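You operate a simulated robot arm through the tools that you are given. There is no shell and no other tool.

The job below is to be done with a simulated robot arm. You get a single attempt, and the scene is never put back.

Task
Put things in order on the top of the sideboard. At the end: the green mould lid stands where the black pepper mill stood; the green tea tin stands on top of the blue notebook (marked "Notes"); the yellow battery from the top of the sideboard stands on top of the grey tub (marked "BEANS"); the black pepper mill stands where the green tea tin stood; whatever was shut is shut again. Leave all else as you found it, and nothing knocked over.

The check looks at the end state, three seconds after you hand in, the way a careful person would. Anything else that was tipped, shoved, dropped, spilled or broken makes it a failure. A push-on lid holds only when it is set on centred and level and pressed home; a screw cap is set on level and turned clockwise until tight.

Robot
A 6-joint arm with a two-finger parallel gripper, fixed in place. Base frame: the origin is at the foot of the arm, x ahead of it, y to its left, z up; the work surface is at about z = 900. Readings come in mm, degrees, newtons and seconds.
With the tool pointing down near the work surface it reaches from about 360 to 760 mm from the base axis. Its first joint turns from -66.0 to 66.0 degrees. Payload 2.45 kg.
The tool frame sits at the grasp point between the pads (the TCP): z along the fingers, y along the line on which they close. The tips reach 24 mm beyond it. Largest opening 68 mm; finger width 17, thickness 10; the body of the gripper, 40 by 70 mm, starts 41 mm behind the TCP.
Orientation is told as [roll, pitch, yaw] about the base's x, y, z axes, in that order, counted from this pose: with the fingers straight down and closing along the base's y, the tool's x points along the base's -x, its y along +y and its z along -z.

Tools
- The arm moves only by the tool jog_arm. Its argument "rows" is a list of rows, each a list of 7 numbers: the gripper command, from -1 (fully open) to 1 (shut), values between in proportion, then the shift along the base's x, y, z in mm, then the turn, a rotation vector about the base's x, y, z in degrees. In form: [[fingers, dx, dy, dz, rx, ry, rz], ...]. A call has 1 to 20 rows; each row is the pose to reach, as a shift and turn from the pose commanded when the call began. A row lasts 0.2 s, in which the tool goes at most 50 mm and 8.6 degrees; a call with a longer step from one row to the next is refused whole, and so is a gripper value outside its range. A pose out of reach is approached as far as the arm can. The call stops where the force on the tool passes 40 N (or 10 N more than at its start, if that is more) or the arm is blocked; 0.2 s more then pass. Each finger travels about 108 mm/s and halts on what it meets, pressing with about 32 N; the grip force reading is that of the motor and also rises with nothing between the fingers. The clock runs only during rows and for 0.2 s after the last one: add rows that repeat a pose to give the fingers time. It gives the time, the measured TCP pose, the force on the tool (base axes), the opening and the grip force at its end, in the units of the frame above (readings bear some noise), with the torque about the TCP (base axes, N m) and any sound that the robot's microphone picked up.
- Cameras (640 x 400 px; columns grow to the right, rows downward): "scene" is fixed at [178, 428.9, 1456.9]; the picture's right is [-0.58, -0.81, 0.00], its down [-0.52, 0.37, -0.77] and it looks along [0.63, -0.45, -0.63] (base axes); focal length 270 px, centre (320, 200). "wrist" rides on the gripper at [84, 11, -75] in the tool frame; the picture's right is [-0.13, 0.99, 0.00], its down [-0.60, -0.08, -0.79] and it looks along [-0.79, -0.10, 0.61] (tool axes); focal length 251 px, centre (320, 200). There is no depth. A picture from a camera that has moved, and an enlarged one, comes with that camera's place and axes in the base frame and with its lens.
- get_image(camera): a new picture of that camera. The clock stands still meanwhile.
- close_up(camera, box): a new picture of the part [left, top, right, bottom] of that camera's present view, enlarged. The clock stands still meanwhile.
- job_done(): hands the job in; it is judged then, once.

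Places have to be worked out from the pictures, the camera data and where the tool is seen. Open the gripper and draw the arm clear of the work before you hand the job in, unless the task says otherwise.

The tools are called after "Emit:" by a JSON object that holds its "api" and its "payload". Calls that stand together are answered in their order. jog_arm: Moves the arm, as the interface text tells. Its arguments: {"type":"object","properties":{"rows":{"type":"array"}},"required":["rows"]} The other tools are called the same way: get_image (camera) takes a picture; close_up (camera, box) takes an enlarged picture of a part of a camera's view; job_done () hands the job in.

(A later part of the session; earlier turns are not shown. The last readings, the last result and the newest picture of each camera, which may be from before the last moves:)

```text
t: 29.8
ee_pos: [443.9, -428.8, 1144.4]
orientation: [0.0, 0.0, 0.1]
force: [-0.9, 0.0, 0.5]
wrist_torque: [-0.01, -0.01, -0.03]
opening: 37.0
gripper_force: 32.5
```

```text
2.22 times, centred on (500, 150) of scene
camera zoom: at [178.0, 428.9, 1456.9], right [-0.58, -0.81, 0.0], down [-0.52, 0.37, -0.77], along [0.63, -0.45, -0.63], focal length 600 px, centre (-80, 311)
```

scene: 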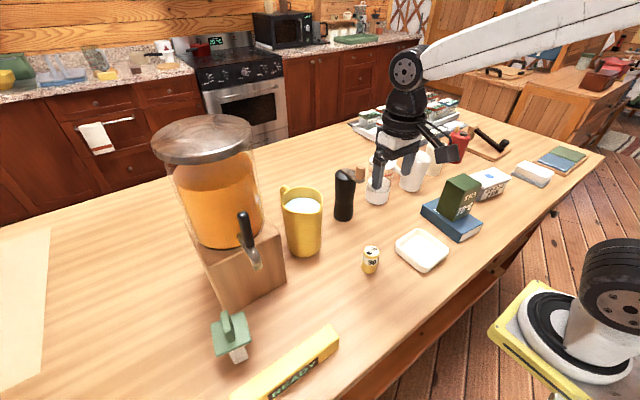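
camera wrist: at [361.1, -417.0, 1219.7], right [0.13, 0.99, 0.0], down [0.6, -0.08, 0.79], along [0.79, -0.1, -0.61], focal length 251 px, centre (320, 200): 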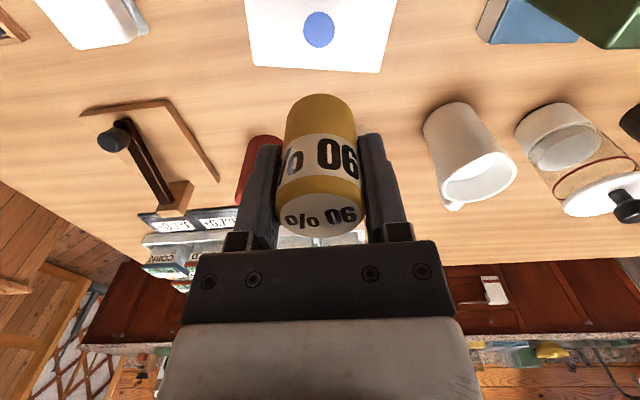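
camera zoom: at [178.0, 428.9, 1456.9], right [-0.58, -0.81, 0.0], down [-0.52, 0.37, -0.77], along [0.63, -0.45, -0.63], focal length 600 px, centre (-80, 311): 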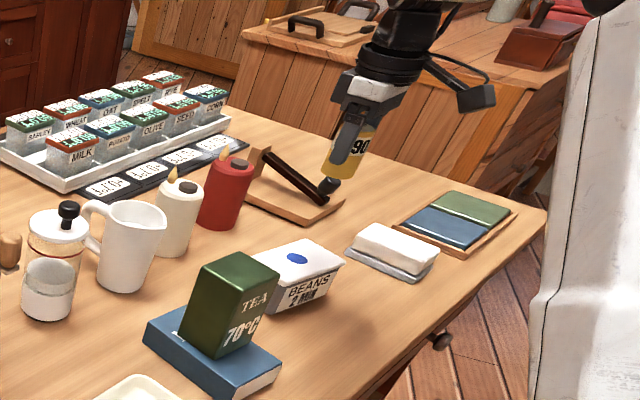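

The blue dot at the centre of the tub's lid lies right under the tool (within 1 mm). I lower the battery to about 15 mm above the lid.

Emit:
{"api": "jog_arm", "payload": {"rows": [[1, 0, 0, -35, 0, 0, 0], [1, 0, 0, -70, 0, 0, 0], [1, 0, 0, -98, 0, 0, 0], [1, 0, 0, -115, 0, 0, 0], [1, 0, 0, -120, 0, 0, 0], [1, 0, 0, -120, 0, 0, 0]]}}

Emit:
{"api": "close_up", "payload": {"camera": "scene", "box": [440, 110, 540, 220]}}

Emit:
{"api": "close_up", "payload": {"camera": "wrist", "box": [200, 0, 440, 150]}}

```text
t: 31.2
ee_pos: [445.7, -428.2, 1024.5]
orientation: [-0.1, 0.0, 0.0]
force: [0.3, 0.1, 0.8]
wrist_torque: [-0.01, -0.01, 0.01]
opening: 36.8
gripper_force: 32.2
```

```text
3.64 times, centred on (490, 165) of scene
camera zoom: at [178.0, 428.9, 1456.9], right [-0.58, -0.81, 0.0], down [-0.52, 0.37, -0.77], along [0.63, -0.45, -0.63], focal length 982 px, centre (-298, 327)
```

zoom: 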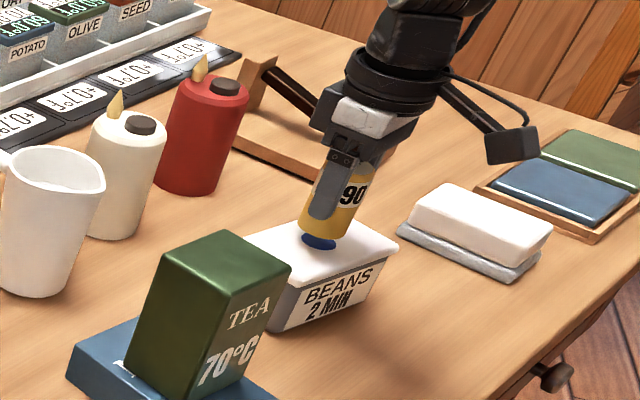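

```text
2.67 times, centred on (320, 75) of wrist
camera zoom: at [362.2, -416.3, 1099.4], right [0.13, 0.99, 0.0], down [0.6, -0.08, 0.79], along [0.79, -0.1, -0.61], focal length 670 px, centre (320, 533)
```

zoom: 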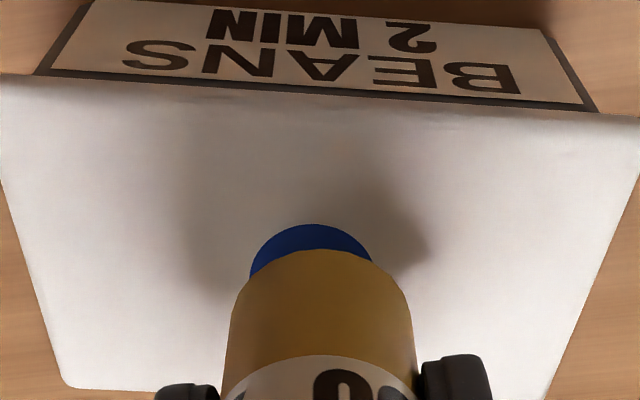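

The battery is centred above the dot with a gap of roughly 10–15 mm. I lower it gently in small steps while watching the force.

Emit:
{"api": "jog_arm", "payload": {"rows": [[1, 0, 0, -4, 0, 0, 0], [1, 0, 0, -8, 0, 0, 0], [1, 0, 0, -10, 0, 0, 0], [1, 0, 0, -10, 0, 0, 0]]}}

Emit:
{"api": "jog_arm", "payload": {"rows": [[1, 0, 0, -1, 0, 0, 0], [1, 0, 0, -2, 0, 0, 0], [1, 0, 0, -2, 0, 0, 0]]}}

Emit:
{"api": "close_up", "payload": {"camera": "scene", "box": [470, 140, 520, 200]}}

```text
t: 32.2
ee_pos: [447.4, -429.8, 1014.3]
orientation: [-0.1, -0.1, 0.0]
force: [-0.1, 0.0, -0.7]
wrist_torque: [-0.01, 0.0, 0.05]
opening: 36.8
gripper_force: 32.1
```

```text
t: 33.0
ee_pos: [447.3, -428.9, 1013.7]
orientation: [0.1, 0.0, 0.0]
force: [-0.2, -0.8, -0.4]
wrist_torque: [-0.01, -0.01, -0.02]
opening: 36.8
gripper_force: 32.3
```

```text
6.67 times, centred on (495, 170) of scene
camera zoom: at [178.0, 428.9, 1456.9], right [-0.58, -0.81, 0.0], down [-0.52, 0.37, -0.77], along [0.63, -0.45, -0.63], focal length 1801 px, centre (-847, 400)
```

zoom: 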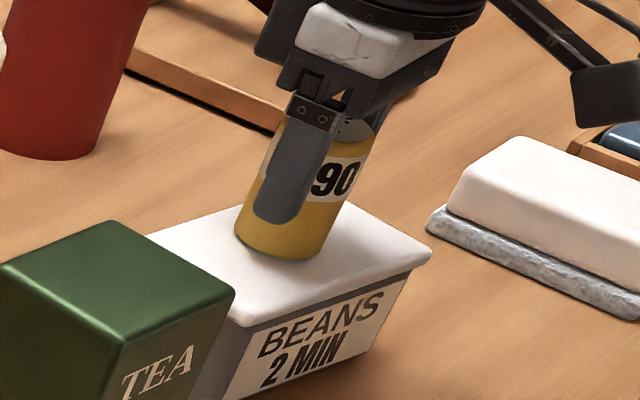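

No contact force yet at z≈1013; I keep lowering in 1 mm steps.

Emit:
{"api": "jog_arm", "payload": {"rows": [[1, 0, 0, -1, 0, 0, 0], [1, 0, 0, -1, 0, 0, 0]]}}

Emit:
{"api": "jog_arm", "payload": {"rows": [[1, 0, 0, -1, 0, 0, 0], [1, 0, 0, -1, 0, 0, 0]]}}

```text
t: 33.6
ee_pos: [446.9, -428.1, 1009.8]
orientation: [0.0, -0.1, 0.0]
force: [0.8, -0.9, -0.3]
wrist_torque: [-0.03, 0.06, -0.02]
opening: 36.6
gripper_force: 31.8
```

```text
t: 34.2
ee_pos: [446.0, -428.3, 1009.7]
orientation: [0.0, 0.0, -0.1]
force: [0.5, -0.2, -0.9]
wrist_torque: [-0.02, 0.01, -0.03]
opening: 36.8
gripper_force: 32.2
```

Still free. I continue down, one millimetre at a time.

Emit:
{"api": "jog_arm", "payload": {"rows": [[1, 0, 0, -1, 0, 0, 0], [1, 0, 0, -1, 0, 0, 0]]}}

Emit:
{"api": "jog_arm", "payload": {"rows": [[1, 0, 0, -1, 0, 0, 0], [1, 0, 0, -1, 0, 0, 0]]}}

Emit:
{"api": "close_up", "payload": {"camera": "scene", "box": [478, 150, 508, 190]}}

```text
t: 34.8
ee_pos: [447.5, -427.9, 1011.5]
orientation: [-0.2, 0.0, 0.0]
force: [-2.4, 1.7, 8.6]
wrist_torque: [0.13, 0.05, -0.02]
opening: 36.5
gripper_force: 32.1
```

```text
t: 35.4
ee_pos: [446.5, -429.8, 1009.4]
orientation: [-0.2, -0.2, 0.0]
force: [-0.9, 5.7, 19.4]
wrist_torque: [0.32, 0.06, -0.06]
opening: 36.5
gripper_force: 32.4
```

```text
10.00 times, centred on (493, 170) of scene
camera zoom: at [177.7, 429.3, 1456.8], right [-0.58, -0.81, 0.0], down [-0.52, 0.37, -0.77], along [0.63, -0.45, -0.63], focal length 2702 px, centre (-1410, 500)
```

zoom: 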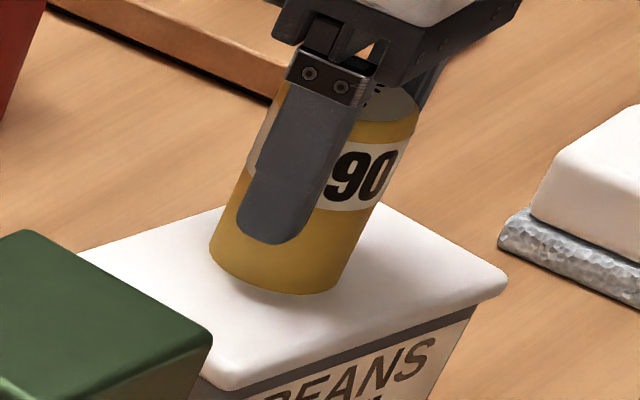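

Contact at about 19 N. I back off 1.5 mm to unload it and release the battery.

Emit:
{"api": "jog_arm", "payload": {"rows": [[1, 0, 0, 1.3, 0, 0, 0], [1, 0, 0, 1.3, 0, 0, 0]]}}

Emit:
{"api": "jog_arm", "payload": {"rows": [[0, 0, 0, 0, 0, 0, 0], [-0.5, 0, 0, 0, 0, 0, 0], [-1, 0, 0, 0, 0, 0, 0], [-1, 0, 0, 0, 0, 0, 0]]}}

Emit:
{"api": "close_up", "payload": {"camera": "scene", "box": [470, 140, 520, 200]}}

```text
t: 36.0
ee_pos: [446.4, -428.9, 1009.9]
orientation: [0.0, -0.1, 0.0]
force: [3.5, -3.2, 11.7]
wrist_torque: [-0.06, -0.14, -0.01]
opening: 36.7
gripper_force: 32.0
```

```text
t: 37.0
ee_pos: [445.3, -429.4, 1009.7]
orientation: [0.0, 0.1, 0.0]
force: [0.2, 0.5, 0.1]
wrist_torque: [0.01, -0.01, -0.04]
opening: 68.0
gripper_force: 0.0
```

```text
6.67 times, centred on (495, 170) of scene
camera zoom: at [178.0, 428.9, 1456.9], right [-0.58, -0.81, 0.0], down [-0.52, 0.37, -0.77], along [0.63, -0.45, -0.63], focal length 1801 px, centre (-847, 400)
```

zoom: 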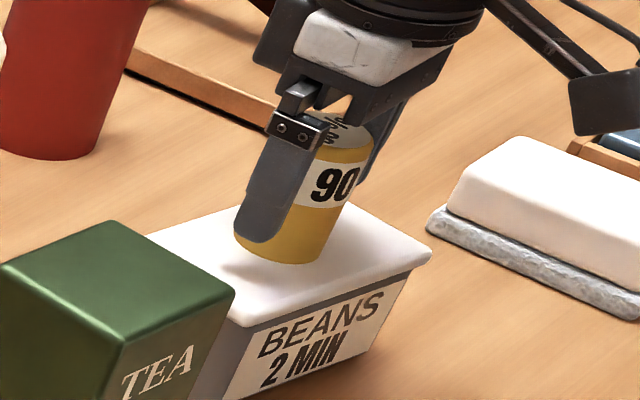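

The battery stands on the tub. I raise clear of it, then travel high toward the pepper mill, turning to yaw 35° so the crank knob stays clear of the gripper body and the camera bracket.

Emit:
{"api": "jog_arm", "payload": {"rows": [[-1, 0, 0, 10, 0, 0, 0], [-1, 0, 0, 35, 0, 0, 0], [-1, 0, 0, 75, 0, 0, 0], [-1, 0, 0, 120, 0, 0, 0], [-1, 0, 0, 165, 0, 0, 0], [-1, 0, 0, 190, 0, 0, 0], [-1, 0, 0, 190, 0, 0, 0]]}}

Emit:
{"api": "jog_arm", "payload": {"rows": [[-1, 7, 28, 0, 0, 0, 2], [-1, 18, 70, 0, 0, 0, 5], [-1, 29, 112, 0, 0, 0, 8], [-1, 40, 154, 0, 0, 0, 11], [-1, 51, 196, 0, 0, 0, 15], [-1, 62, 238, 0, 0, 0, 18], [-1, 73, 280, 0, 0, 0, 21], [-1, 84, 322, 0, 0, 0, 25], [-1, 95, 364, 0, 0, 0, 29], [-1, 106, 406, 0, 0, 0, 32], [-1, 114, 440, 0, 0, 0, 35], [-1, 114, 450, 0, 0, 0, 35], [-1, 114, 450, 0, 0, 0, 35]]}}

Emit:
{"api": "get_image", "payload": {"camera": "wrist"}}

Emit:
{"api": "get_image", "payload": {"camera": "scene"}}

```text
t: 38.6
ee_pos: [444.7, -430.4, 1200.3]
orientation: [-0.1, 0.0, -0.1]
force: [0.2, -1.1, -0.3]
wrist_torque: [-0.02, 0.01, -0.03]
opening: 68.0
gripper_force: 0.1
```

```text
t: 41.4
ee_pos: [561.5, 22.4, 1199.8]
orientation: [0.0, 0.0, 35.0]
force: [-0.6, 0.1, -0.1]
wrist_torque: [0.01, -0.03, 0.02]
opening: 68.2
gripper_force: 0.0
```

```text
taken
camera wrist: at [486.4, -15.4, 1274.8], right [-0.46, 0.89, 0.0], down [0.54, 0.28, 0.79], along [0.7, 0.37, -0.61], focal length 251 px, centre (320, 200)
```

wrist: 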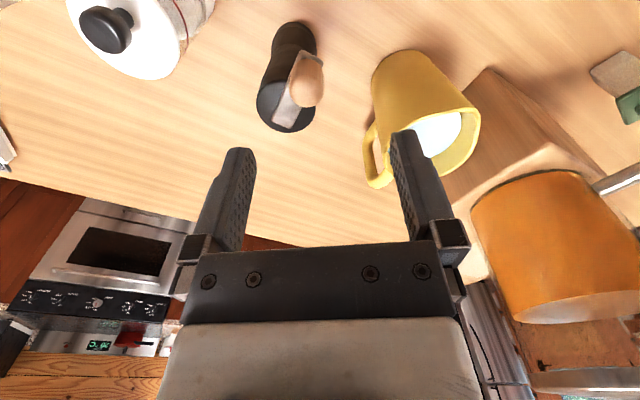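

```text
taken
```

scene: 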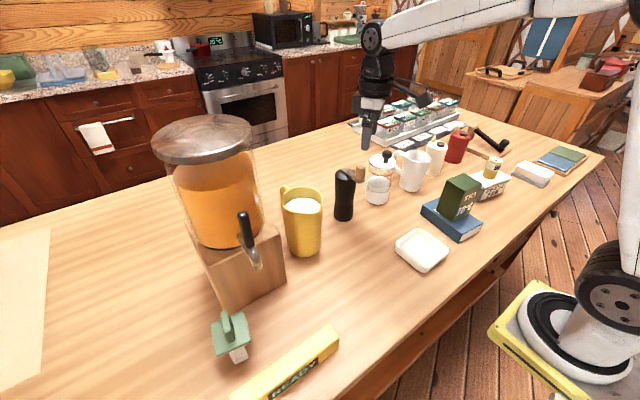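

Battery and tin stand well. I zoom on the mill in the wrist view to measure its top and axis.

Emit:
{"api": "close_up", "payload": {"camera": "wrist", "box": [240, 10, 340, 140]}}

Emit:
{"api": "close_up", "payload": {"camera": "scene", "box": [325, 155, 375, 225]}}

```text
3.08 times, centred on (290, 75) of wrist
camera zoom: at [486.4, -15.4, 1274.8], right [-0.46, 0.89, 0.0], down [0.54, 0.28, 0.79], along [0.7, 0.37, -0.61], focal length 774 px, centre (412, 585)
```

zoom: 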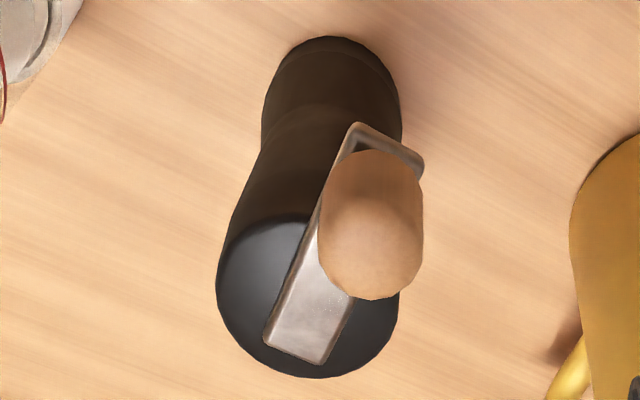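

```text
5.71 times, centred on (350, 190) of scene
camera zoom: at [178.0, 428.9, 1456.9], right [-0.58, -0.81, 0.0], down [-0.52, 0.37, -0.77], along [0.63, -0.45, -0.63], focal length 1544 px, centre (149, 257)
```

zoom: 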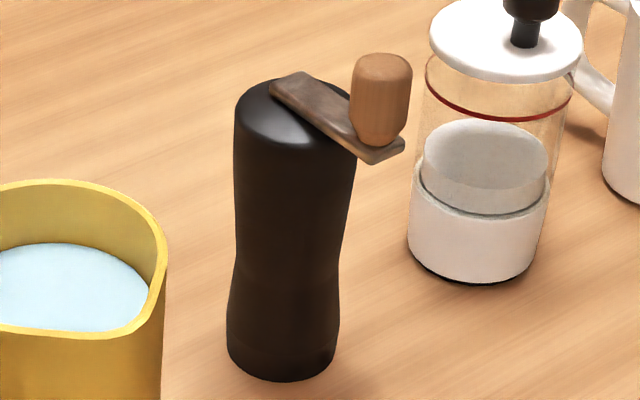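

The mill's axis comes out near (629.5,20), about 60 mm across, body top z≈1051, knob top z≈1104 at (575,20). I move directly above it and check centring.

Emit:
{"api": "jog_arm", "payload": {"rows": [[-1, 35, -1, 0, 0, 0, 0], [-1, 70, -2, 0, 0, 0, 0], [-1, 70, -2, -30, 0, 0, 0], [-1, 70, -2, -55, 0, 0, 0], [-1, 70, -2, -55, 0, 0, 0]]}}

Emit:
{"api": "get_image", "payload": {"camera": "wrist"}}

Emit:
{"api": "close_up", "payload": {"camera": "scene", "box": [300, 60, 420, 230]}}

```text
t: 42.6
ee_pos: [631.5, 19.0, 1144.3]
orientation: [-0.1, 0.0, 35.1]
force: [0.3, -0.5, 0.4]
wrist_torque: [-0.01, -0.01, 0.0]
opening: 68.0
gripper_force: 0.1
```

```text
taken
camera wrist: at [556.6, -18.8, 1218.5], right [-0.46, 0.89, 0.0], down [0.54, 0.28, 0.79], along [0.7, 0.37, -0.61], focal length 251 px, centre (320, 200)
```

wrist: 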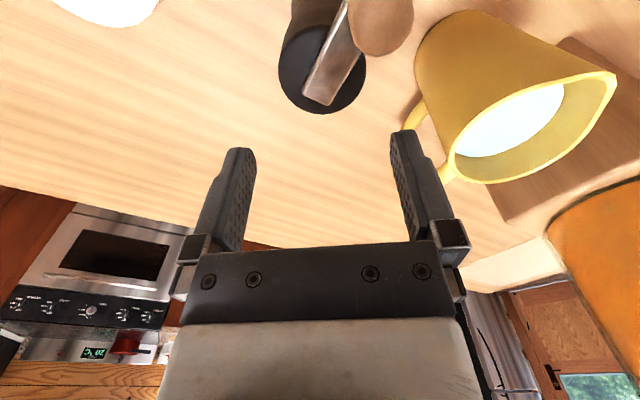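

```text
2.35 times, centred on (360, 145) of scene
camera zoom: at [178.0, 428.9, 1456.9], right [-0.58, -0.81, 0.0], down [-0.52, 0.37, -0.77], along [0.63, -0.45, -0.63], focal length 636 px, centre (226, 329)
```

zoom: 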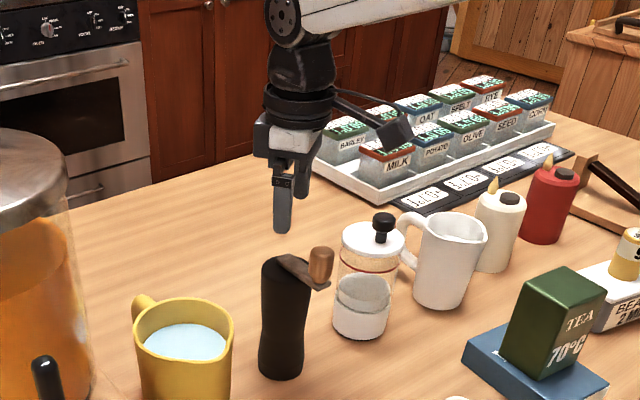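

Centring looks within a couple of millimetres; I zoom to refine it before descending.

Emit:
{"api": "close_up", "payload": {"camera": "wrist", "box": [260, 0, 420, 130]}}

```text
3.08 times, centred on (340, 65) of wrist
camera zoom: at [556.6, -18.8, 1218.5], right [-0.46, 0.89, 0.0], down [0.54, 0.28, 0.79], along [0.7, 0.37, -0.61], focal length 774 px, centre (258, 615)
```

zoom: 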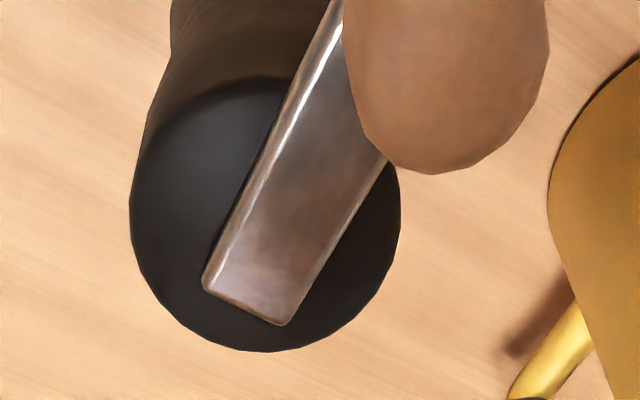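

The mill axis is about 1.3 mm to the left along the closing line, so I shift slightly and descend around it to z≈1030.

Emit:
{"api": "jog_arm", "payload": {"rows": [[-1, 0.5, 2, -10, 0, 0, 0], [-1, 0.5, 2, -35, 0, 0, 0], [-1, 0.5, 2, -60, 0, 0, 0], [-1, 0.5, 2, -60, 0, 0, 0]]}}

Emit:
{"api": "get_image", "payload": {"camera": "wrist"}}

Emit:
{"api": "close_up", "payload": {"camera": "scene", "box": [310, 120, 400, 230]}}

```text
t: 43.6
ee_pos: [631.0, 21.2, 1084.3]
orientation: [0.0, 0.1, 35.0]
force: [0.5, 0.1, 0.4]
wrist_torque: [-0.01, 0.01, -0.02]
opening: 68.1
gripper_force: 0.1
```

```text
taken
camera wrist: at [556.1, -16.7, 1159.6], right [-0.46, 0.89, 0.0], down [0.54, 0.28, 0.79], along [0.7, 0.37, -0.61], focal length 251 px, centre (320, 200)
```

wrist: 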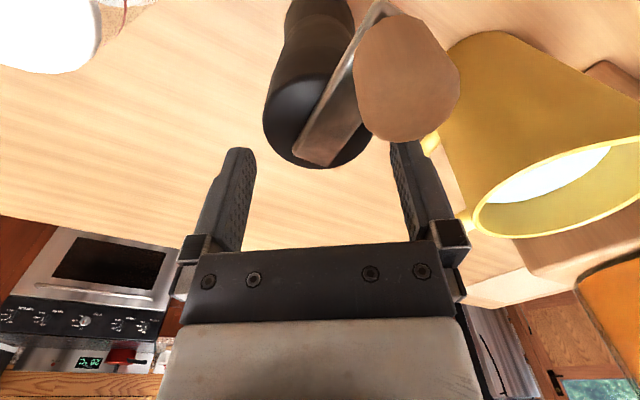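

```text
3.64 times, centred on (355, 175) of scene
camera zoom: at [178.0, 428.9, 1456.9], right [-0.58, -0.81, 0.0], down [-0.52, 0.37, -0.77], along [0.63, -0.45, -0.63], focal length 982 px, centre (193, 291)
```

zoom: 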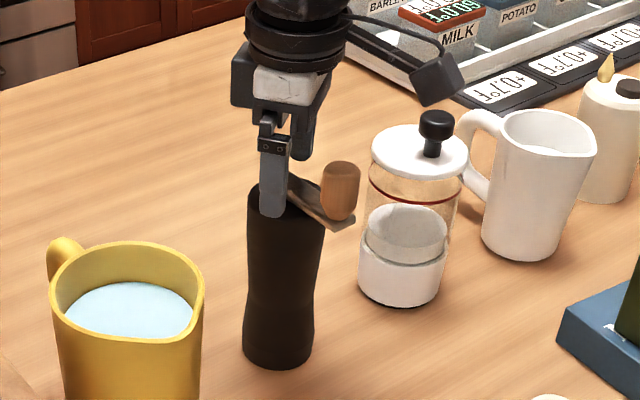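

Fingertips are now just above the body top; one more zoom confirms centring before the fingers straddle it.

Emit:
{"api": "close_up", "payload": {"camera": "wrist", "box": [220, 60, 440, 200]}}

```text
2.86 times, centred on (330, 130) of wrist
camera zoom: at [556.1, -16.7, 1159.6], right [-0.46, 0.89, 0.0], down [0.54, 0.28, 0.79], along [0.7, 0.37, -0.61], focal length 718 px, centre (291, 400)
```

zoom: 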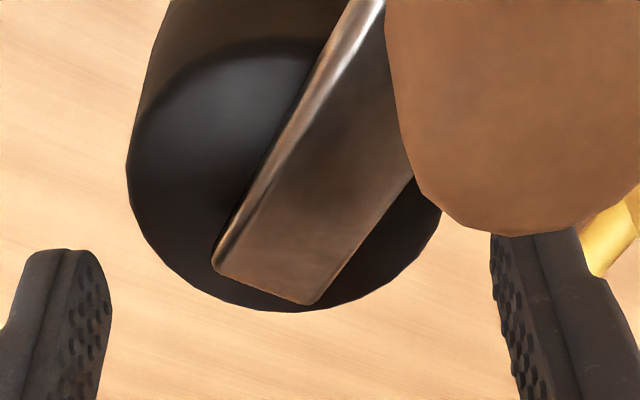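

The mill now sits about 1 mm to the other side, so I trim that and lower in small steps to grip height, watching for contact.

Emit:
{"api": "jog_arm", "payload": {"rows": [[-1, 0.6, -0.9, -5, 0, 0, 0], [-1, 0.6, -0.9, -15, 0, 0, 0], [-1, 0.6, -0.9, -25, 0, 0, 0], [-1, 0.6, -0.9, -35, 0, 0, 0], [-1, 0.6, -0.9, -35, 0, 0, 0]]}}

Emit:
{"api": "close_up", "payload": {"camera": "scene", "box": [310, 120, 400, 230]}}

Emit:
{"api": "get_image", "payload": {"camera": "wrist"}}

```text
t: 44.8
ee_pos: [632.0, 21.0, 1051.0]
orientation: [0.0, -0.1, 34.9]
force: [-0.4, -0.3, 0.3]
wrist_torque: [0.0, 0.0, -0.01]
opening: 67.9
gripper_force: 0.0
```

```text
3.64 times, centred on (355, 175) of scene
camera zoom: at [178.0, 428.9, 1456.9], right [-0.58, -0.81, 0.0], down [-0.52, 0.37, -0.77], along [0.63, -0.45, -0.63], focal length 982 px, centre (193, 291)
```

zoom: 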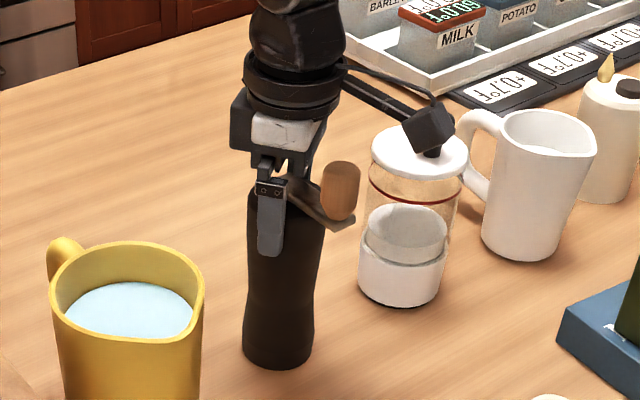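

```text
taken
camera wrist: at [556.2, -16.9, 1125.2], right [-0.46, 0.89, 0.0], down [0.54, 0.28, 0.79], along [0.7, 0.37, -0.61], focal length 251 px, centre (320, 200)
```

wrist: 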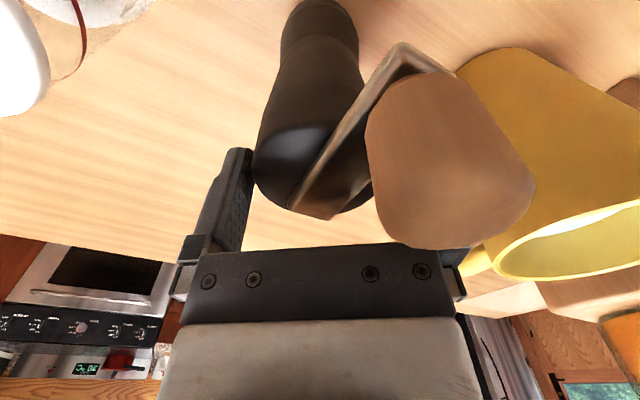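

No contact so far with the tips at z≈1027. I lower a further 18 mm, which keeps the gripper body above the crank.

Emit:
{"api": "jog_arm", "payload": {"rows": [[-1, 0, 0, -5, 0, 0, 0], [-1, 0, 0, -10, 0, 0, 0], [-1, 0, 0, -15, 0, 0, 0], [-1, 0, 0, -18, 0, 0, 0], [-1, 0, 0, -18, 0, 0, 0]]}}

Emit:
{"api": "close_up", "payload": {"camera": "scene", "box": [320, 130, 390, 220]}}

Emit:
{"api": "get_image", "payload": {"camera": "wrist"}}

```text
t: 46.0
ee_pos: [631.4, 19.6, 1031.1]
orientation: [0.0, 0.0, 35.0]
force: [-0.1, 0.1, -0.2]
wrist_torque: [-0.02, 0.01, 0.02]
opening: 67.9
gripper_force: 0.1
```

```text
4.44 times, centred on (355, 175) of scene
camera zoom: at [178.0, 428.9, 1456.9], right [-0.58, -0.81, 0.0], down [-0.52, 0.37, -0.77], along [0.63, -0.45, -0.63], focal length 1201 px, centre (164, 311)
```

zoom: 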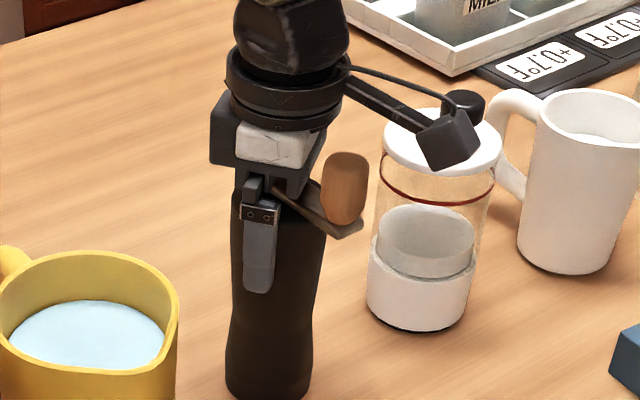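

```text
taken
camera wrist: at [556.7, -17.9, 1106.6], right [-0.46, 0.89, 0.0], down [0.54, 0.28, 0.79], along [0.7, 0.37, -0.61], focal length 251 px, centre (320, 200)
```

wrist: 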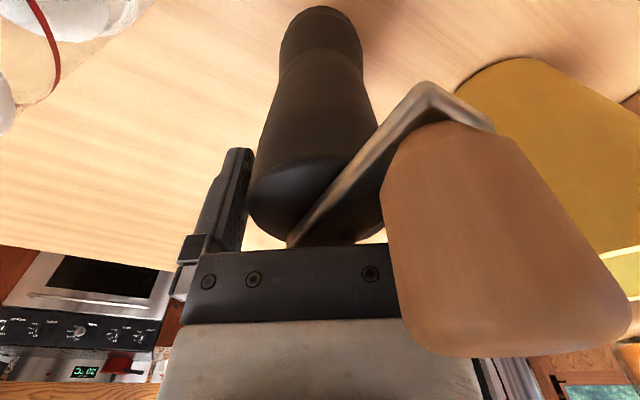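

The fingers straddle the mill with the knob clear of gripper and camera. I close on it.

Emit:
{"api": "jog_arm", "payload": {"rows": [[1, 0, 0, 0, 0, 0, 0], [1, 0, 0, 0, 0, 0, 0], [1, 0, 0, 0, 0, 0, 0]]}}

Emit:
{"api": "close_up", "payload": {"camera": "scene", "box": [320, 130, 390, 230]}}

```text
t: 46.8
ee_pos: [631.2, 19.6, 1030.6]
orientation: [0.0, 0.0, 35.1]
force: [0.1, 1.4, -0.2]
wrist_torque: [0.07, 0.02, 0.03]
opening: 57.2
gripper_force: 32.0
```

```text
4.00 times, centred on (355, 180) of scene
camera zoom: at [178.0, 429.0, 1456.9], right [-0.58, -0.81, 0.0], down [-0.52, 0.37, -0.77], along [0.63, -0.45, -0.63], focal length 1081 px, centre (180, 280)
```

zoom: 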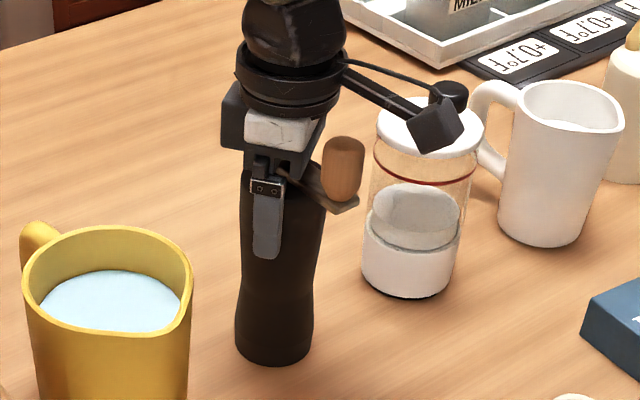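

Gripped firmly at 57 mm. I lift the mill straight up 100 mm.

Emit:
{"api": "jog_arm", "payload": {"rows": [[1, 0, 0, 4, 0, 0, 0], [1, 0, 0, 15, 0, 0, 0], [1, 0, 0, 40, 0, 0, 0], [1, 0, 0, 70, 0, 0, 0], [1, 0, 0, 100, 0, 0, 0], [1, 0, 0, 100, 0, 0, 0]]}}

Emit:
{"api": "close_up", "payload": {"camera": "scene", "box": [290, 80, 410, 240]}}

```text
t: 48.2
ee_pos: [629.3, 18.5, 1133.8]
orientation: [0.0, 0.0, 35.0]
force: [-0.3, -0.4, -2.8]
wrist_torque: [0.01, -0.03, -0.01]
opening: 56.9
gripper_force: 32.3
```

```text
2.50 times, centred on (350, 160) of scene
camera zoom: at [178.0, 428.9, 1456.9], right [-0.58, -0.81, 0.0], down [-0.52, 0.37, -0.77], along [0.63, -0.45, -0.63], focal length 675 px, centre (245, 300)
```

zoom: 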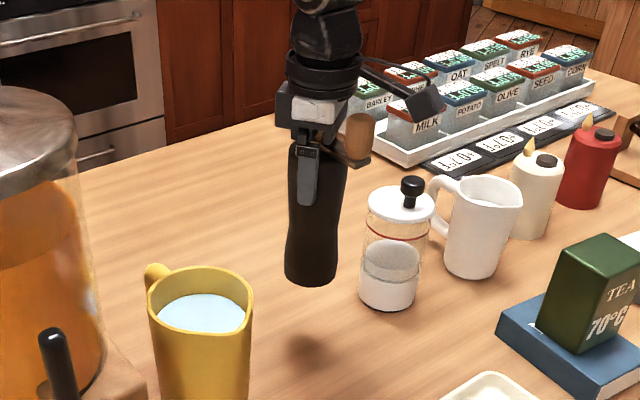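

The mill hangs level. I carry it back in x first and then left to the tin's old place, keeping clear of the yellow jug.

Emit:
{"api": "jog_arm", "payload": {"rows": [[1, -20, 0, 0, 0, 0, 0], [1, -60, 0, 0, 0, 0, 0], [1, -105, 0, 0, 0, 0, 0], [1, -150, 0, 0, 0, 0, 0], [1, -178, 8, 0, 0, 0, 0], [1, -185, 35, 0, 0, 0, 0], [1, -185, 75, 0, 0, 0, 0], [1, -185, 120, 0, 0, 0, 0], [1, -185, 165, 0, 0, 0, 0], [1, -185, 203, 0, 0, 0, 0], [1, -185, 223, 0, 0, 0, 0], [1, -185, 229.5, 0, 0, 0, 0], [1, -185, 229.5, 0, 0, 0, 0]]}}

Emit:
{"api": "get_image", "payload": {"camera": "wrist"}}

Emit:
{"api": "close_up", "payload": {"camera": "scene", "box": [230, 100, 390, 330]}}

```text
t: 51.0
ee_pos: [446.8, 249.6, 1130.1]
orientation: [0.0, 0.0, 35.0]
force: [-0.7, -0.2, -4.0]
wrist_torque: [0.01, 0.0, -0.01]
opening: 57.1
gripper_force: 31.8
```

```text
taken
camera wrist: at [371.5, 212.8, 1205.2], right [-0.46, 0.89, 0.0], down [0.54, 0.28, 0.79], along [0.7, 0.37, -0.61], focal length 251 px, centre (320, 200)
```

wrist: 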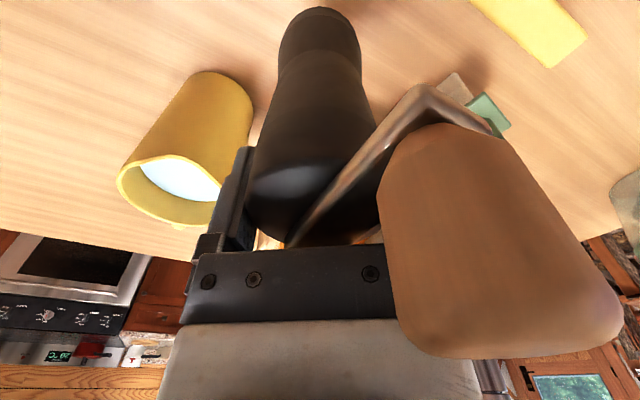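

```text
1.74 times, centred on (310, 215) of scene
camera zoom: at [178.0, 429.0, 1456.9], right [-0.58, -0.81, 0.0], down [-0.52, 0.37, -0.77], along [0.63, -0.45, -0.63], focal length 470 px, centre (337, 174)
```

zoom: 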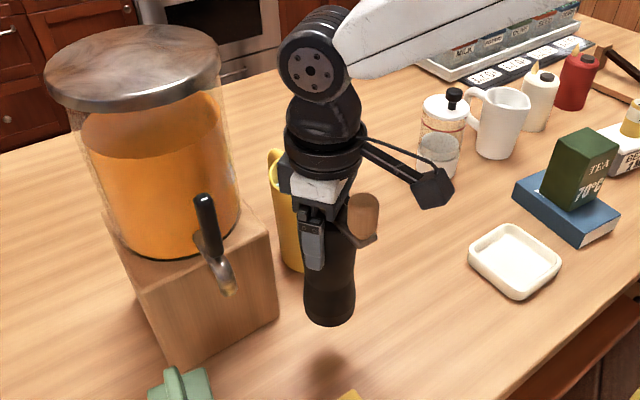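

I'm over the tin's old spot at (446,250). I lower the mill to a few millimetres above the surface.

Emit:
{"api": "jog_arm", "payload": {"rows": [[1, 0, 0, -30, 0, 0, 0], [1, 0, 0, -60, 0, 0, 0], [1, 0, 0, -82, 0, 0, 0], [1, 0, 0, -93, 0, 0, 0], [1, 0, 0, -97, 0, 0, 0], [1, 0, 0, -97, 0, 0, 0]]}}

Emit:
{"api": "jog_arm", "payload": {"rows": [[1, 0, 0, -1, 0, 0, 0], [1, 0, 0, -2, 0, 0, 0], [1, 0, 0, -2, 0, 0, 0]]}}

Emit:
{"api": "close_up", "payload": {"camera": "scene", "box": [280, 180, 390, 330]}}

```text
t: 52.4
ee_pos: [445.3, 250.6, 1034.1]
orientation: [0.0, 0.0, 35.0]
force: [-0.3, -0.9, -3.6]
wrist_torque: [0.0, -0.03, -0.01]
opening: 57.2
gripper_force: 32.2
```

```text
t: 53.2
ee_pos: [445.5, 249.8, 1032.3]
orientation: [0.0, 0.0, 35.0]
force: [-0.2, -0.2, -3.4]
wrist_torque: [0.01, -0.04, 0.01]
opening: 57.5
gripper_force: 32.3
```

```text
2.67 times, centred on (335, 255) of scene
camera zoom: at [178.0, 429.0, 1456.9], right [-0.58, -0.81, 0.0], down [-0.52, 0.37, -0.77], along [0.63, -0.45, -0.63], focal length 720 px, centre (280, 53)
```

zoom: 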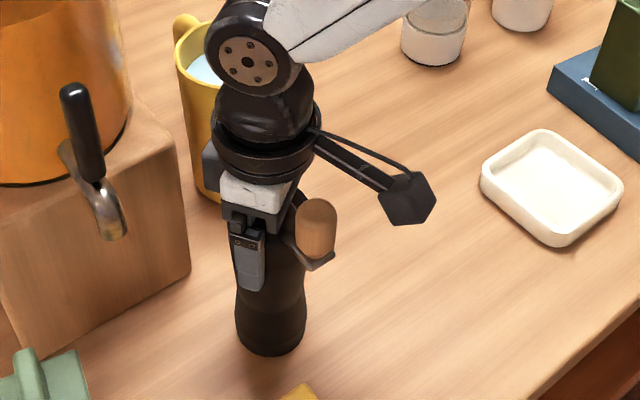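

Weight is still carried (-3.4 N), so it hasn't touched down yet. I continue in 1 mm steps.

Emit:
{"api": "jog_arm", "payload": {"rows": [[1, 0, 0, -1, 0, 0, 0], [1, 0, 0, -1, 0, 0, 0]]}}

Emit:
{"api": "jog_arm", "payload": {"rows": [[1, 0, 0, -0.7, 0, 0, 0], [1, 0, 0, -0.7, 0, 0, 0]]}}

```text
t: 53.8
ee_pos: [446.6, 249.8, 1030.8]
orientation: [-0.1, -0.1, 35.0]
force: [-2.0, -2.6, 3.0]
wrist_torque: [-0.19, 0.29, 0.03]
opening: 57.1
gripper_force: 32.0
```

```text
t: 54.4
ee_pos: [446.5, 250.6, 1031.9]
orientation: [0.1, -0.1, 35.0]
force: [-0.8, -6.0, 14.4]
wrist_torque: [-0.88, 0.46, 0.06]
opening: 57.3
gripper_force: 31.8
```

The mill has touched down. I take off the pressure and open the fingers.

Emit:
{"api": "jog_arm", "payload": {"rows": [[1, 0, 0, 0.8, 0, 0, 0], [1, 0, 0, 0.8, 0, 0, 0]]}}

Emit:
{"api": "jog_arm", "payload": {"rows": [[-0.8, 0, 0, 0, 0, 0, 0], [-1, 0, 0, 0, 0, 0, 0], [-1, 0, 0, 0, 0, 0, 0]]}}

Emit:
{"api": "close_up", "payload": {"camera": "scene", "box": [280, 180, 390, 330]}}

```text
t: 55.0
ee_pos: [446.8, 250.6, 1032.4]
orientation: [0.0, -0.2, 35.0]
force: [-2.0, -4.1, 12.3]
wrist_torque: [-0.55, 0.12, 0.05]
opening: 57.4
gripper_force: 31.9
```

```text
t: 55.8
ee_pos: [446.2, 250.6, 1030.5]
orientation: [-0.1, 0.1, 35.0]
force: [0.6, 0.3, -0.4]
wrist_torque: [0.03, -0.04, 0.03]
opening: 67.9
gripper_force: 0.1
```

```text
2.67 times, centred on (335, 255) of scene
camera zoom: at [178.0, 428.9, 1456.9], right [-0.58, -0.81, 0.0], down [-0.52, 0.37, -0.77], along [0.63, -0.45, -0.63], focal length 720 px, centre (280, 53)
```

zoom: 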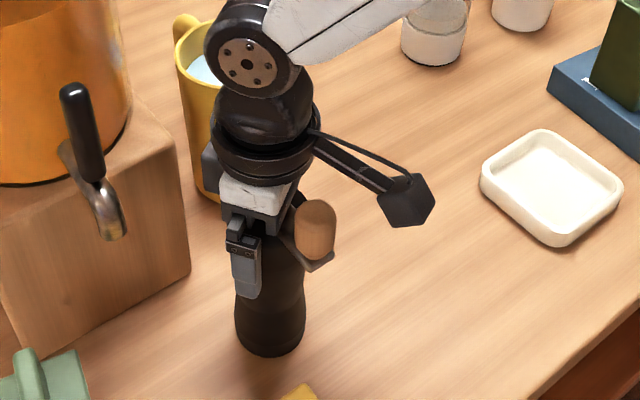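

The mill stands free. I raise straight up, slowly at first, clear of knob and crank.

Emit:
{"api": "jog_arm", "payload": {"rows": [[-1, 0, 0, 6, 0, 0, 0], [-1, 0, 0, 16, 0, 0, 0], [-1, 0, 0, 30, 0, 0, 0], [-1, 0, 0, 55, 0, 0, 0], [-1, 0, 0, 90, 0, 0, 0], [-1, 0, 0, 130, 0, 0, 0], [-1, 0, 0, 170, 0, 0, 0], [-1, 0, 0, 170, 0, 0, 0]]}}

Emit:
{"api": "get_image", "payload": {"camera": "scene"}}

Emit:
{"api": "get_image", "payload": {"camera": "wrist"}}

```text
t: 57.6
ee_pos: [446.7, 249.8, 1201.4]
orientation: [0.0, 0.0, 34.9]
force: [-0.1, 0.2, -0.1]
wrist_torque: [-0.01, 0.01, 0.0]
opening: 68.3
gripper_force: 0.1
```

```text
taken
```

scene: 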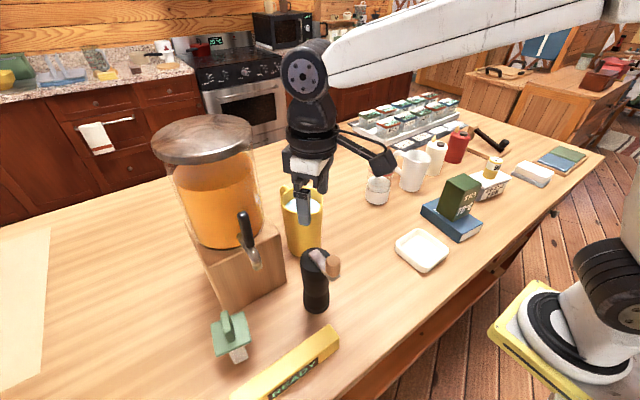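

```text
taken
camera wrist: at [371.3, 211.9, 1276.9], right [-0.46, 0.89, 0.0], down [0.54, 0.28, 0.79], along [0.7, 0.37, -0.61], focal length 251 px, centre (320, 200)
```

wrist: 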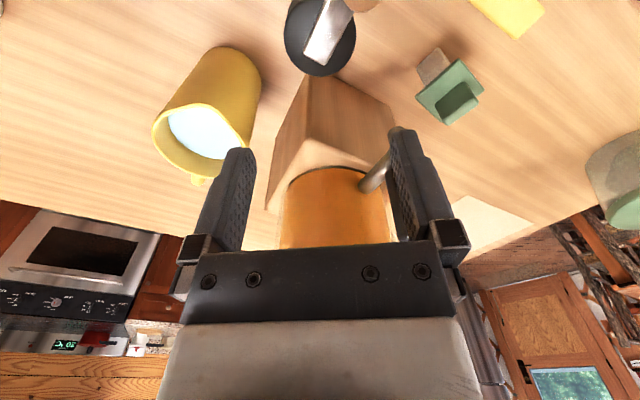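

There is something pale with green at the far right of the wrist view, beyond the scene camera's field. I look closer at it and at the lid.

Emit:
{"api": "close_up", "payload": {"camera": "wrist", "box": [560, 110, 640, 250]}}

Emit:
{"api": "close_up", "payload": {"camera": "wrist", "box": [400, 30, 500, 140]}}

Emit:
{"api": "close_up", "payload": {"camera": "scene", "box": [0, 220, 120, 400]}}

```text
2.86 times, centred on (600, 180) of wrist
camera zoom: at [371.3, 211.9, 1276.9], right [-0.46, 0.89, 0.0], down [0.54, 0.28, 0.79], along [0.7, 0.37, -0.61], focal length 718 px, centre (-480, 257)
```

zoom: 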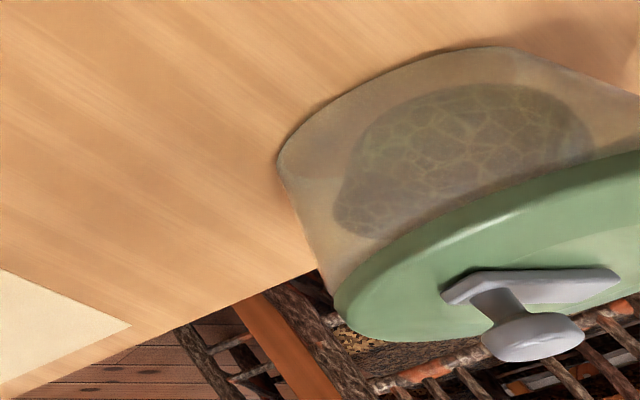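

```text
3.64 times, centred on (450, 85) of wrist
camera zoom: at [371.3, 211.9, 1276.9], right [-0.46, 0.89, 0.0], down [0.54, 0.28, 0.79], along [0.7, 0.37, -0.61], focal length 914 px, centre (-153, 618)
```

zoom: 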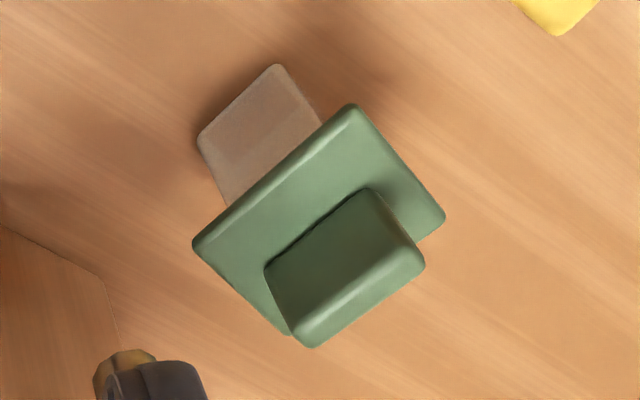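

```text
2.22 times, centred on (60, 310) of scene
camera zoom: at [178.0, 428.9, 1456.9], right [-0.58, -0.81, 0.0], down [-0.52, 0.37, -0.77], along [0.63, -0.45, -0.63], focal length 600 px, centre (898, -44)
```

zoom: 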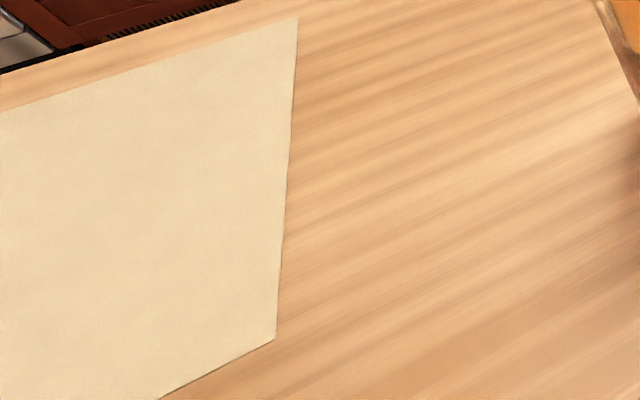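

That far-left object is out of reach and not part of the job; the mould lid is measured again at centre (445.5,432), rotated -10°, consistent with before. I move around the dispenser tap to above the lid, turning to yaw -10°.

Emit:
{"api": "jog_arm", "payload": {"rows": [[-1, -20, 12, 0, 0, 0, -6.4], [-1, -42, 45, 0, 0, 0, -12.8], [-1, -46, 85, 0, 0, 0, -19.2], [-1, -46, 125, 0, 0, 0, -25.6], [-1, -35, 160, 0, 0, 0, -32], [-1, -15, 178, 0, 0, 0, -38.4], [-1, 0, 181.5, 0, 0, 0, -45], [-1, 0, 181.5, 0, 0, 0, -45]]}}

Emit:
{"api": "get_image", "payload": {"camera": "wrist"}}

Emit:
{"api": "get_image", "payload": {"camera": "scene"}}

```text
t: 59.4
ee_pos: [446.6, 431.2, 1202.1]
orientation: [-0.1, 0.0, -10.2]
force: [0.0, 0.4, 0.0]
wrist_torque: [0.0, 0.01, 0.03]
opening: 68.0
gripper_force: 0.1
```

```text
taken
camera wrist: at [366.0, 458.1, 1276.2], right [0.3, 0.95, 0.0], down [0.58, -0.18, 0.79], along [0.76, -0.24, -0.61], focal length 251 px, centre (320, 200)
```

wrist: 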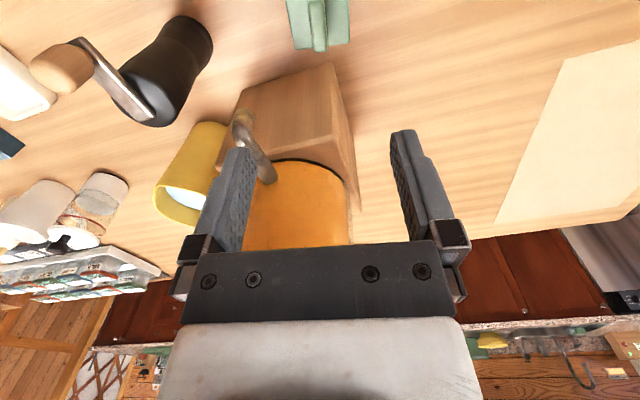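

```text
taken
```

scene: 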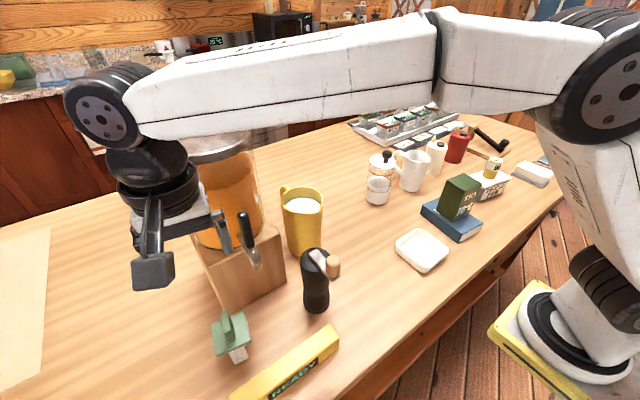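

The tool is above the lid with the arm clear of the dispenser. I zoom on the lid's fin in the wrist view for fine centring.

Emit:
{"api": "close_up", "payload": {"camera": "wrist", "box": [260, 0, 380, 75]}}

Emit:
{"api": "close_up", "payload": {"camera": "scene", "box": [60, 60, 300, 380]}}

```text
5.33 times, centred on (320, 38) of wrist
camera zoom: at [366.0, 458.1, 1276.2], right [0.3, 0.95, 0.0], down [0.58, -0.18, 0.79], along [0.76, -0.24, -0.61], focal length 1341 px, centre (320, 1067)
```

zoom: 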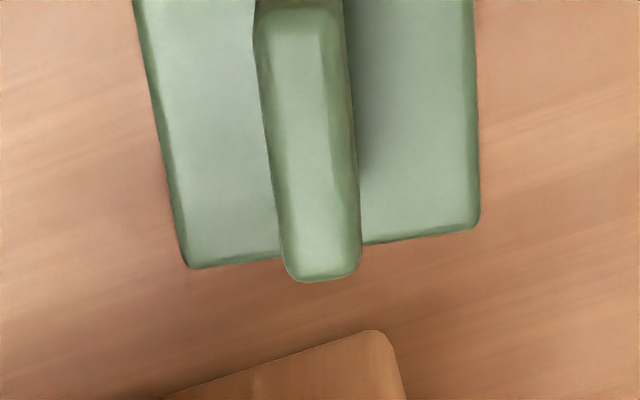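

```text
1.25 times, centred on (180, 220) of scene
camera zoom: at [178.0, 428.9, 1456.9], right [-0.58, -0.81, 0.0], down [-0.52, 0.37, -0.77], along [0.63, -0.45, -0.63], focal length 338 px, centre (495, 175)
```

zoom: 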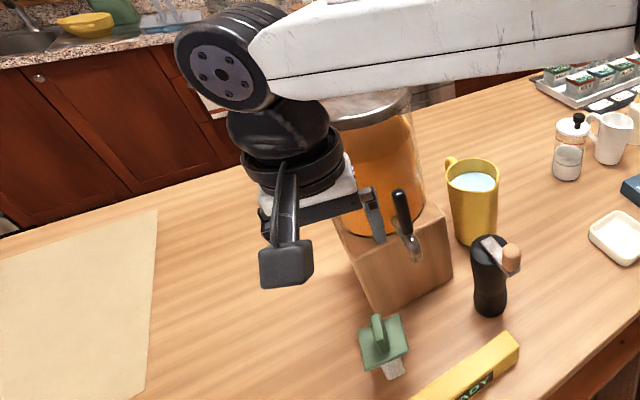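

The fin is 14 mm thick and about 1.2 mm to the right of the tool centre. I correct this and lower to just above the fin.

Emit:
{"api": "jog_arm", "payload": {"rows": [[-1, -0.8, -1.1, -35, 0, 0, 0], [-1, -0.8, -1.1, -75, 0, 0, 0], [-1, -0.8, -1.1, -110, 0, 0, 0], [-1, -0.8, -1.1, -135, 0, 0, 0], [-1, -0.8, -1.1, -145, 0, 0, 0], [-1, -0.8, -1.1, -145, 0, 0, 0]]}}

Emit:
{"api": "get_image", "payload": {"camera": "wrist"}}

Emit:
{"api": "close_up", "payload": {"camera": "scene", "box": [140, 180, 300, 380]}}

```text
t: 60.8
ee_pos: [443.1, 430.3, 1055.9]
orientation: [0.1, -0.1, -10.0]
force: [-0.1, 1.1, -0.4]
wrist_torque: [0.0, 0.0, 0.0]
opening: 68.2
gripper_force: 0.1
```

```text
taken
camera wrist: at [363.0, 457.1, 1131.3], right [0.3, 0.95, 0.0], down [0.58, -0.18, 0.79], along [0.76, -0.24, -0.61], focal length 251 px, centre (320, 200)
```

wrist: 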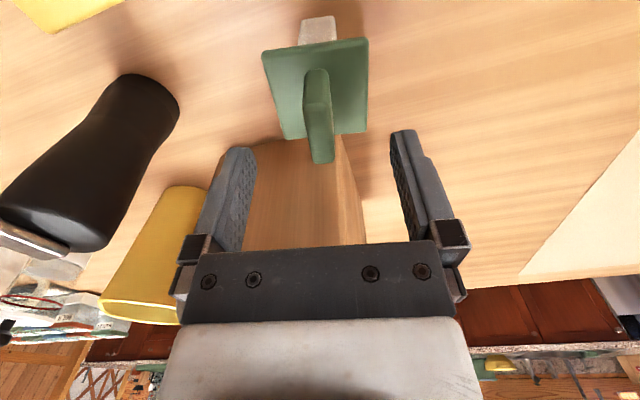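

```text
2.00 times, centred on (220, 280) of scene
camera zoom: at [178.0, 428.9, 1456.9], right [-0.58, -0.81, 0.0], down [-0.52, 0.37, -0.77], along [0.63, -0.45, -0.63], focal length 540 px, centre (520, 40)
```

zoom: 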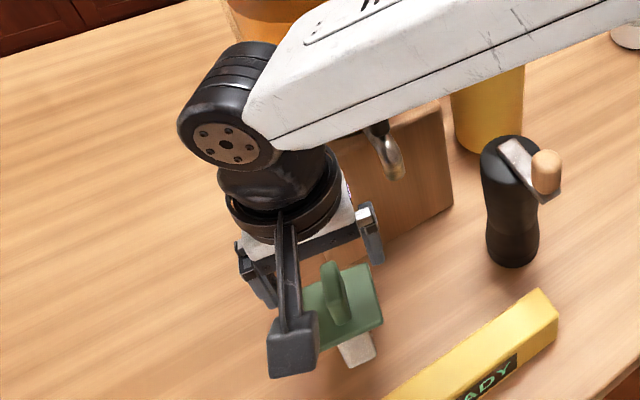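

The fin lies between the fingers; I zoom once more for final centring and check clearance to the tap.

Emit:
{"api": "close_up", "payload": {"camera": "wrist", "box": [220, 0, 420, 180]}}

```text
2.22 times, centred on (320, 90) of wrist
camera zoom: at [363.0, 457.1, 1131.3], right [0.3, 0.95, 0.0], down [0.58, -0.18, 0.79], along [0.76, -0.24, -0.61], focal length 559 px, centre (320, 444)
```

zoom: 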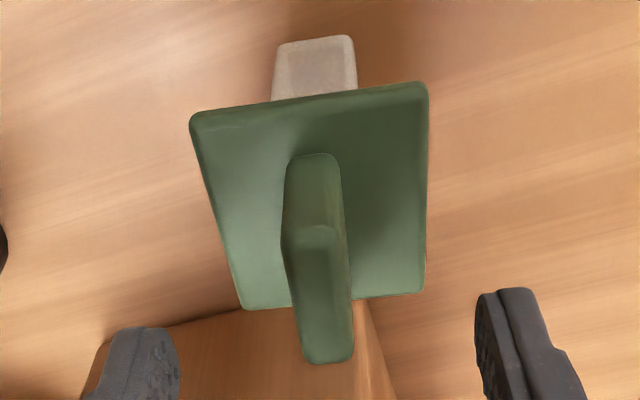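

Fin and tool are centred within half a millimetre. I descend to z≈1011, leaving the tips a few millimetres above the plate.

Emit:
{"api": "jog_arm", "payload": {"rows": [[-1, 0, 0, -15, 0, 0, 0], [-1, 0, 0, -28, 0, 0, 0], [-1, 0, 0, -38, 0, 0, 0], [-1, 0, 0, -44, 0, 0, 0], [-1, 0, 0, -45.5, 0, 0, 0], [-1, 0, 0, -45.5, 0, 0, 0]]}}

Emit:
{"api": "close_up", "payload": {"camera": "scene", "box": [180, 240, 290, 380]}}

Emit:
{"api": "get_image", "payload": {"camera": "wrist"}}

```text
t: 62.2
ee_pos: [445.6, 429.7, 1011.0]
orientation: [0.1, 0.0, -10.0]
force: [0.1, -0.4, -0.7]
wrist_torque: [0.0, -0.02, 0.0]
opening: 68.0
gripper_force: 0.1
```

```text
2.86 times, centred on (235, 310) of scene
camera zoom: at [178.0, 428.9, 1456.9], right [-0.58, -0.81, 0.0], down [-0.52, 0.37, -0.77], along [0.63, -0.45, -0.63], focal length 772 px, centre (563, -114)
```

zoom: 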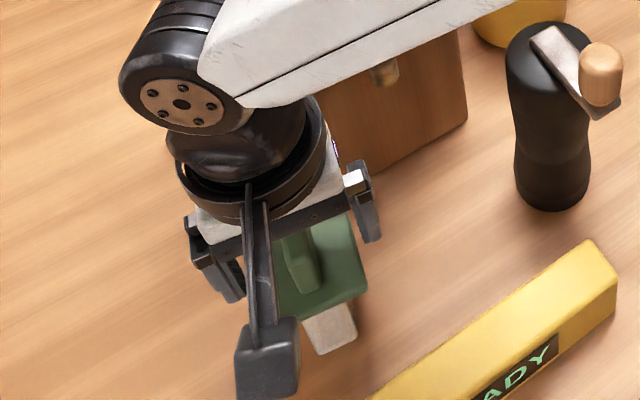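

```text
taken
camera wrist: at [364.9, 456.5, 1085.4], right [0.3, 0.95, 0.0], down [0.58, -0.18, 0.79], along [0.76, -0.24, -0.61], focal length 251 px, centre (320, 200)
```

wrist: 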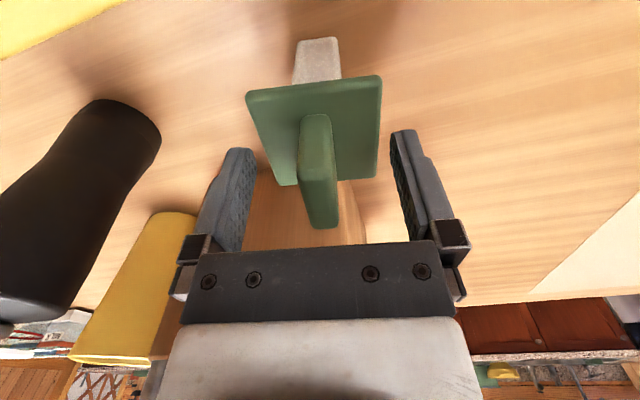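

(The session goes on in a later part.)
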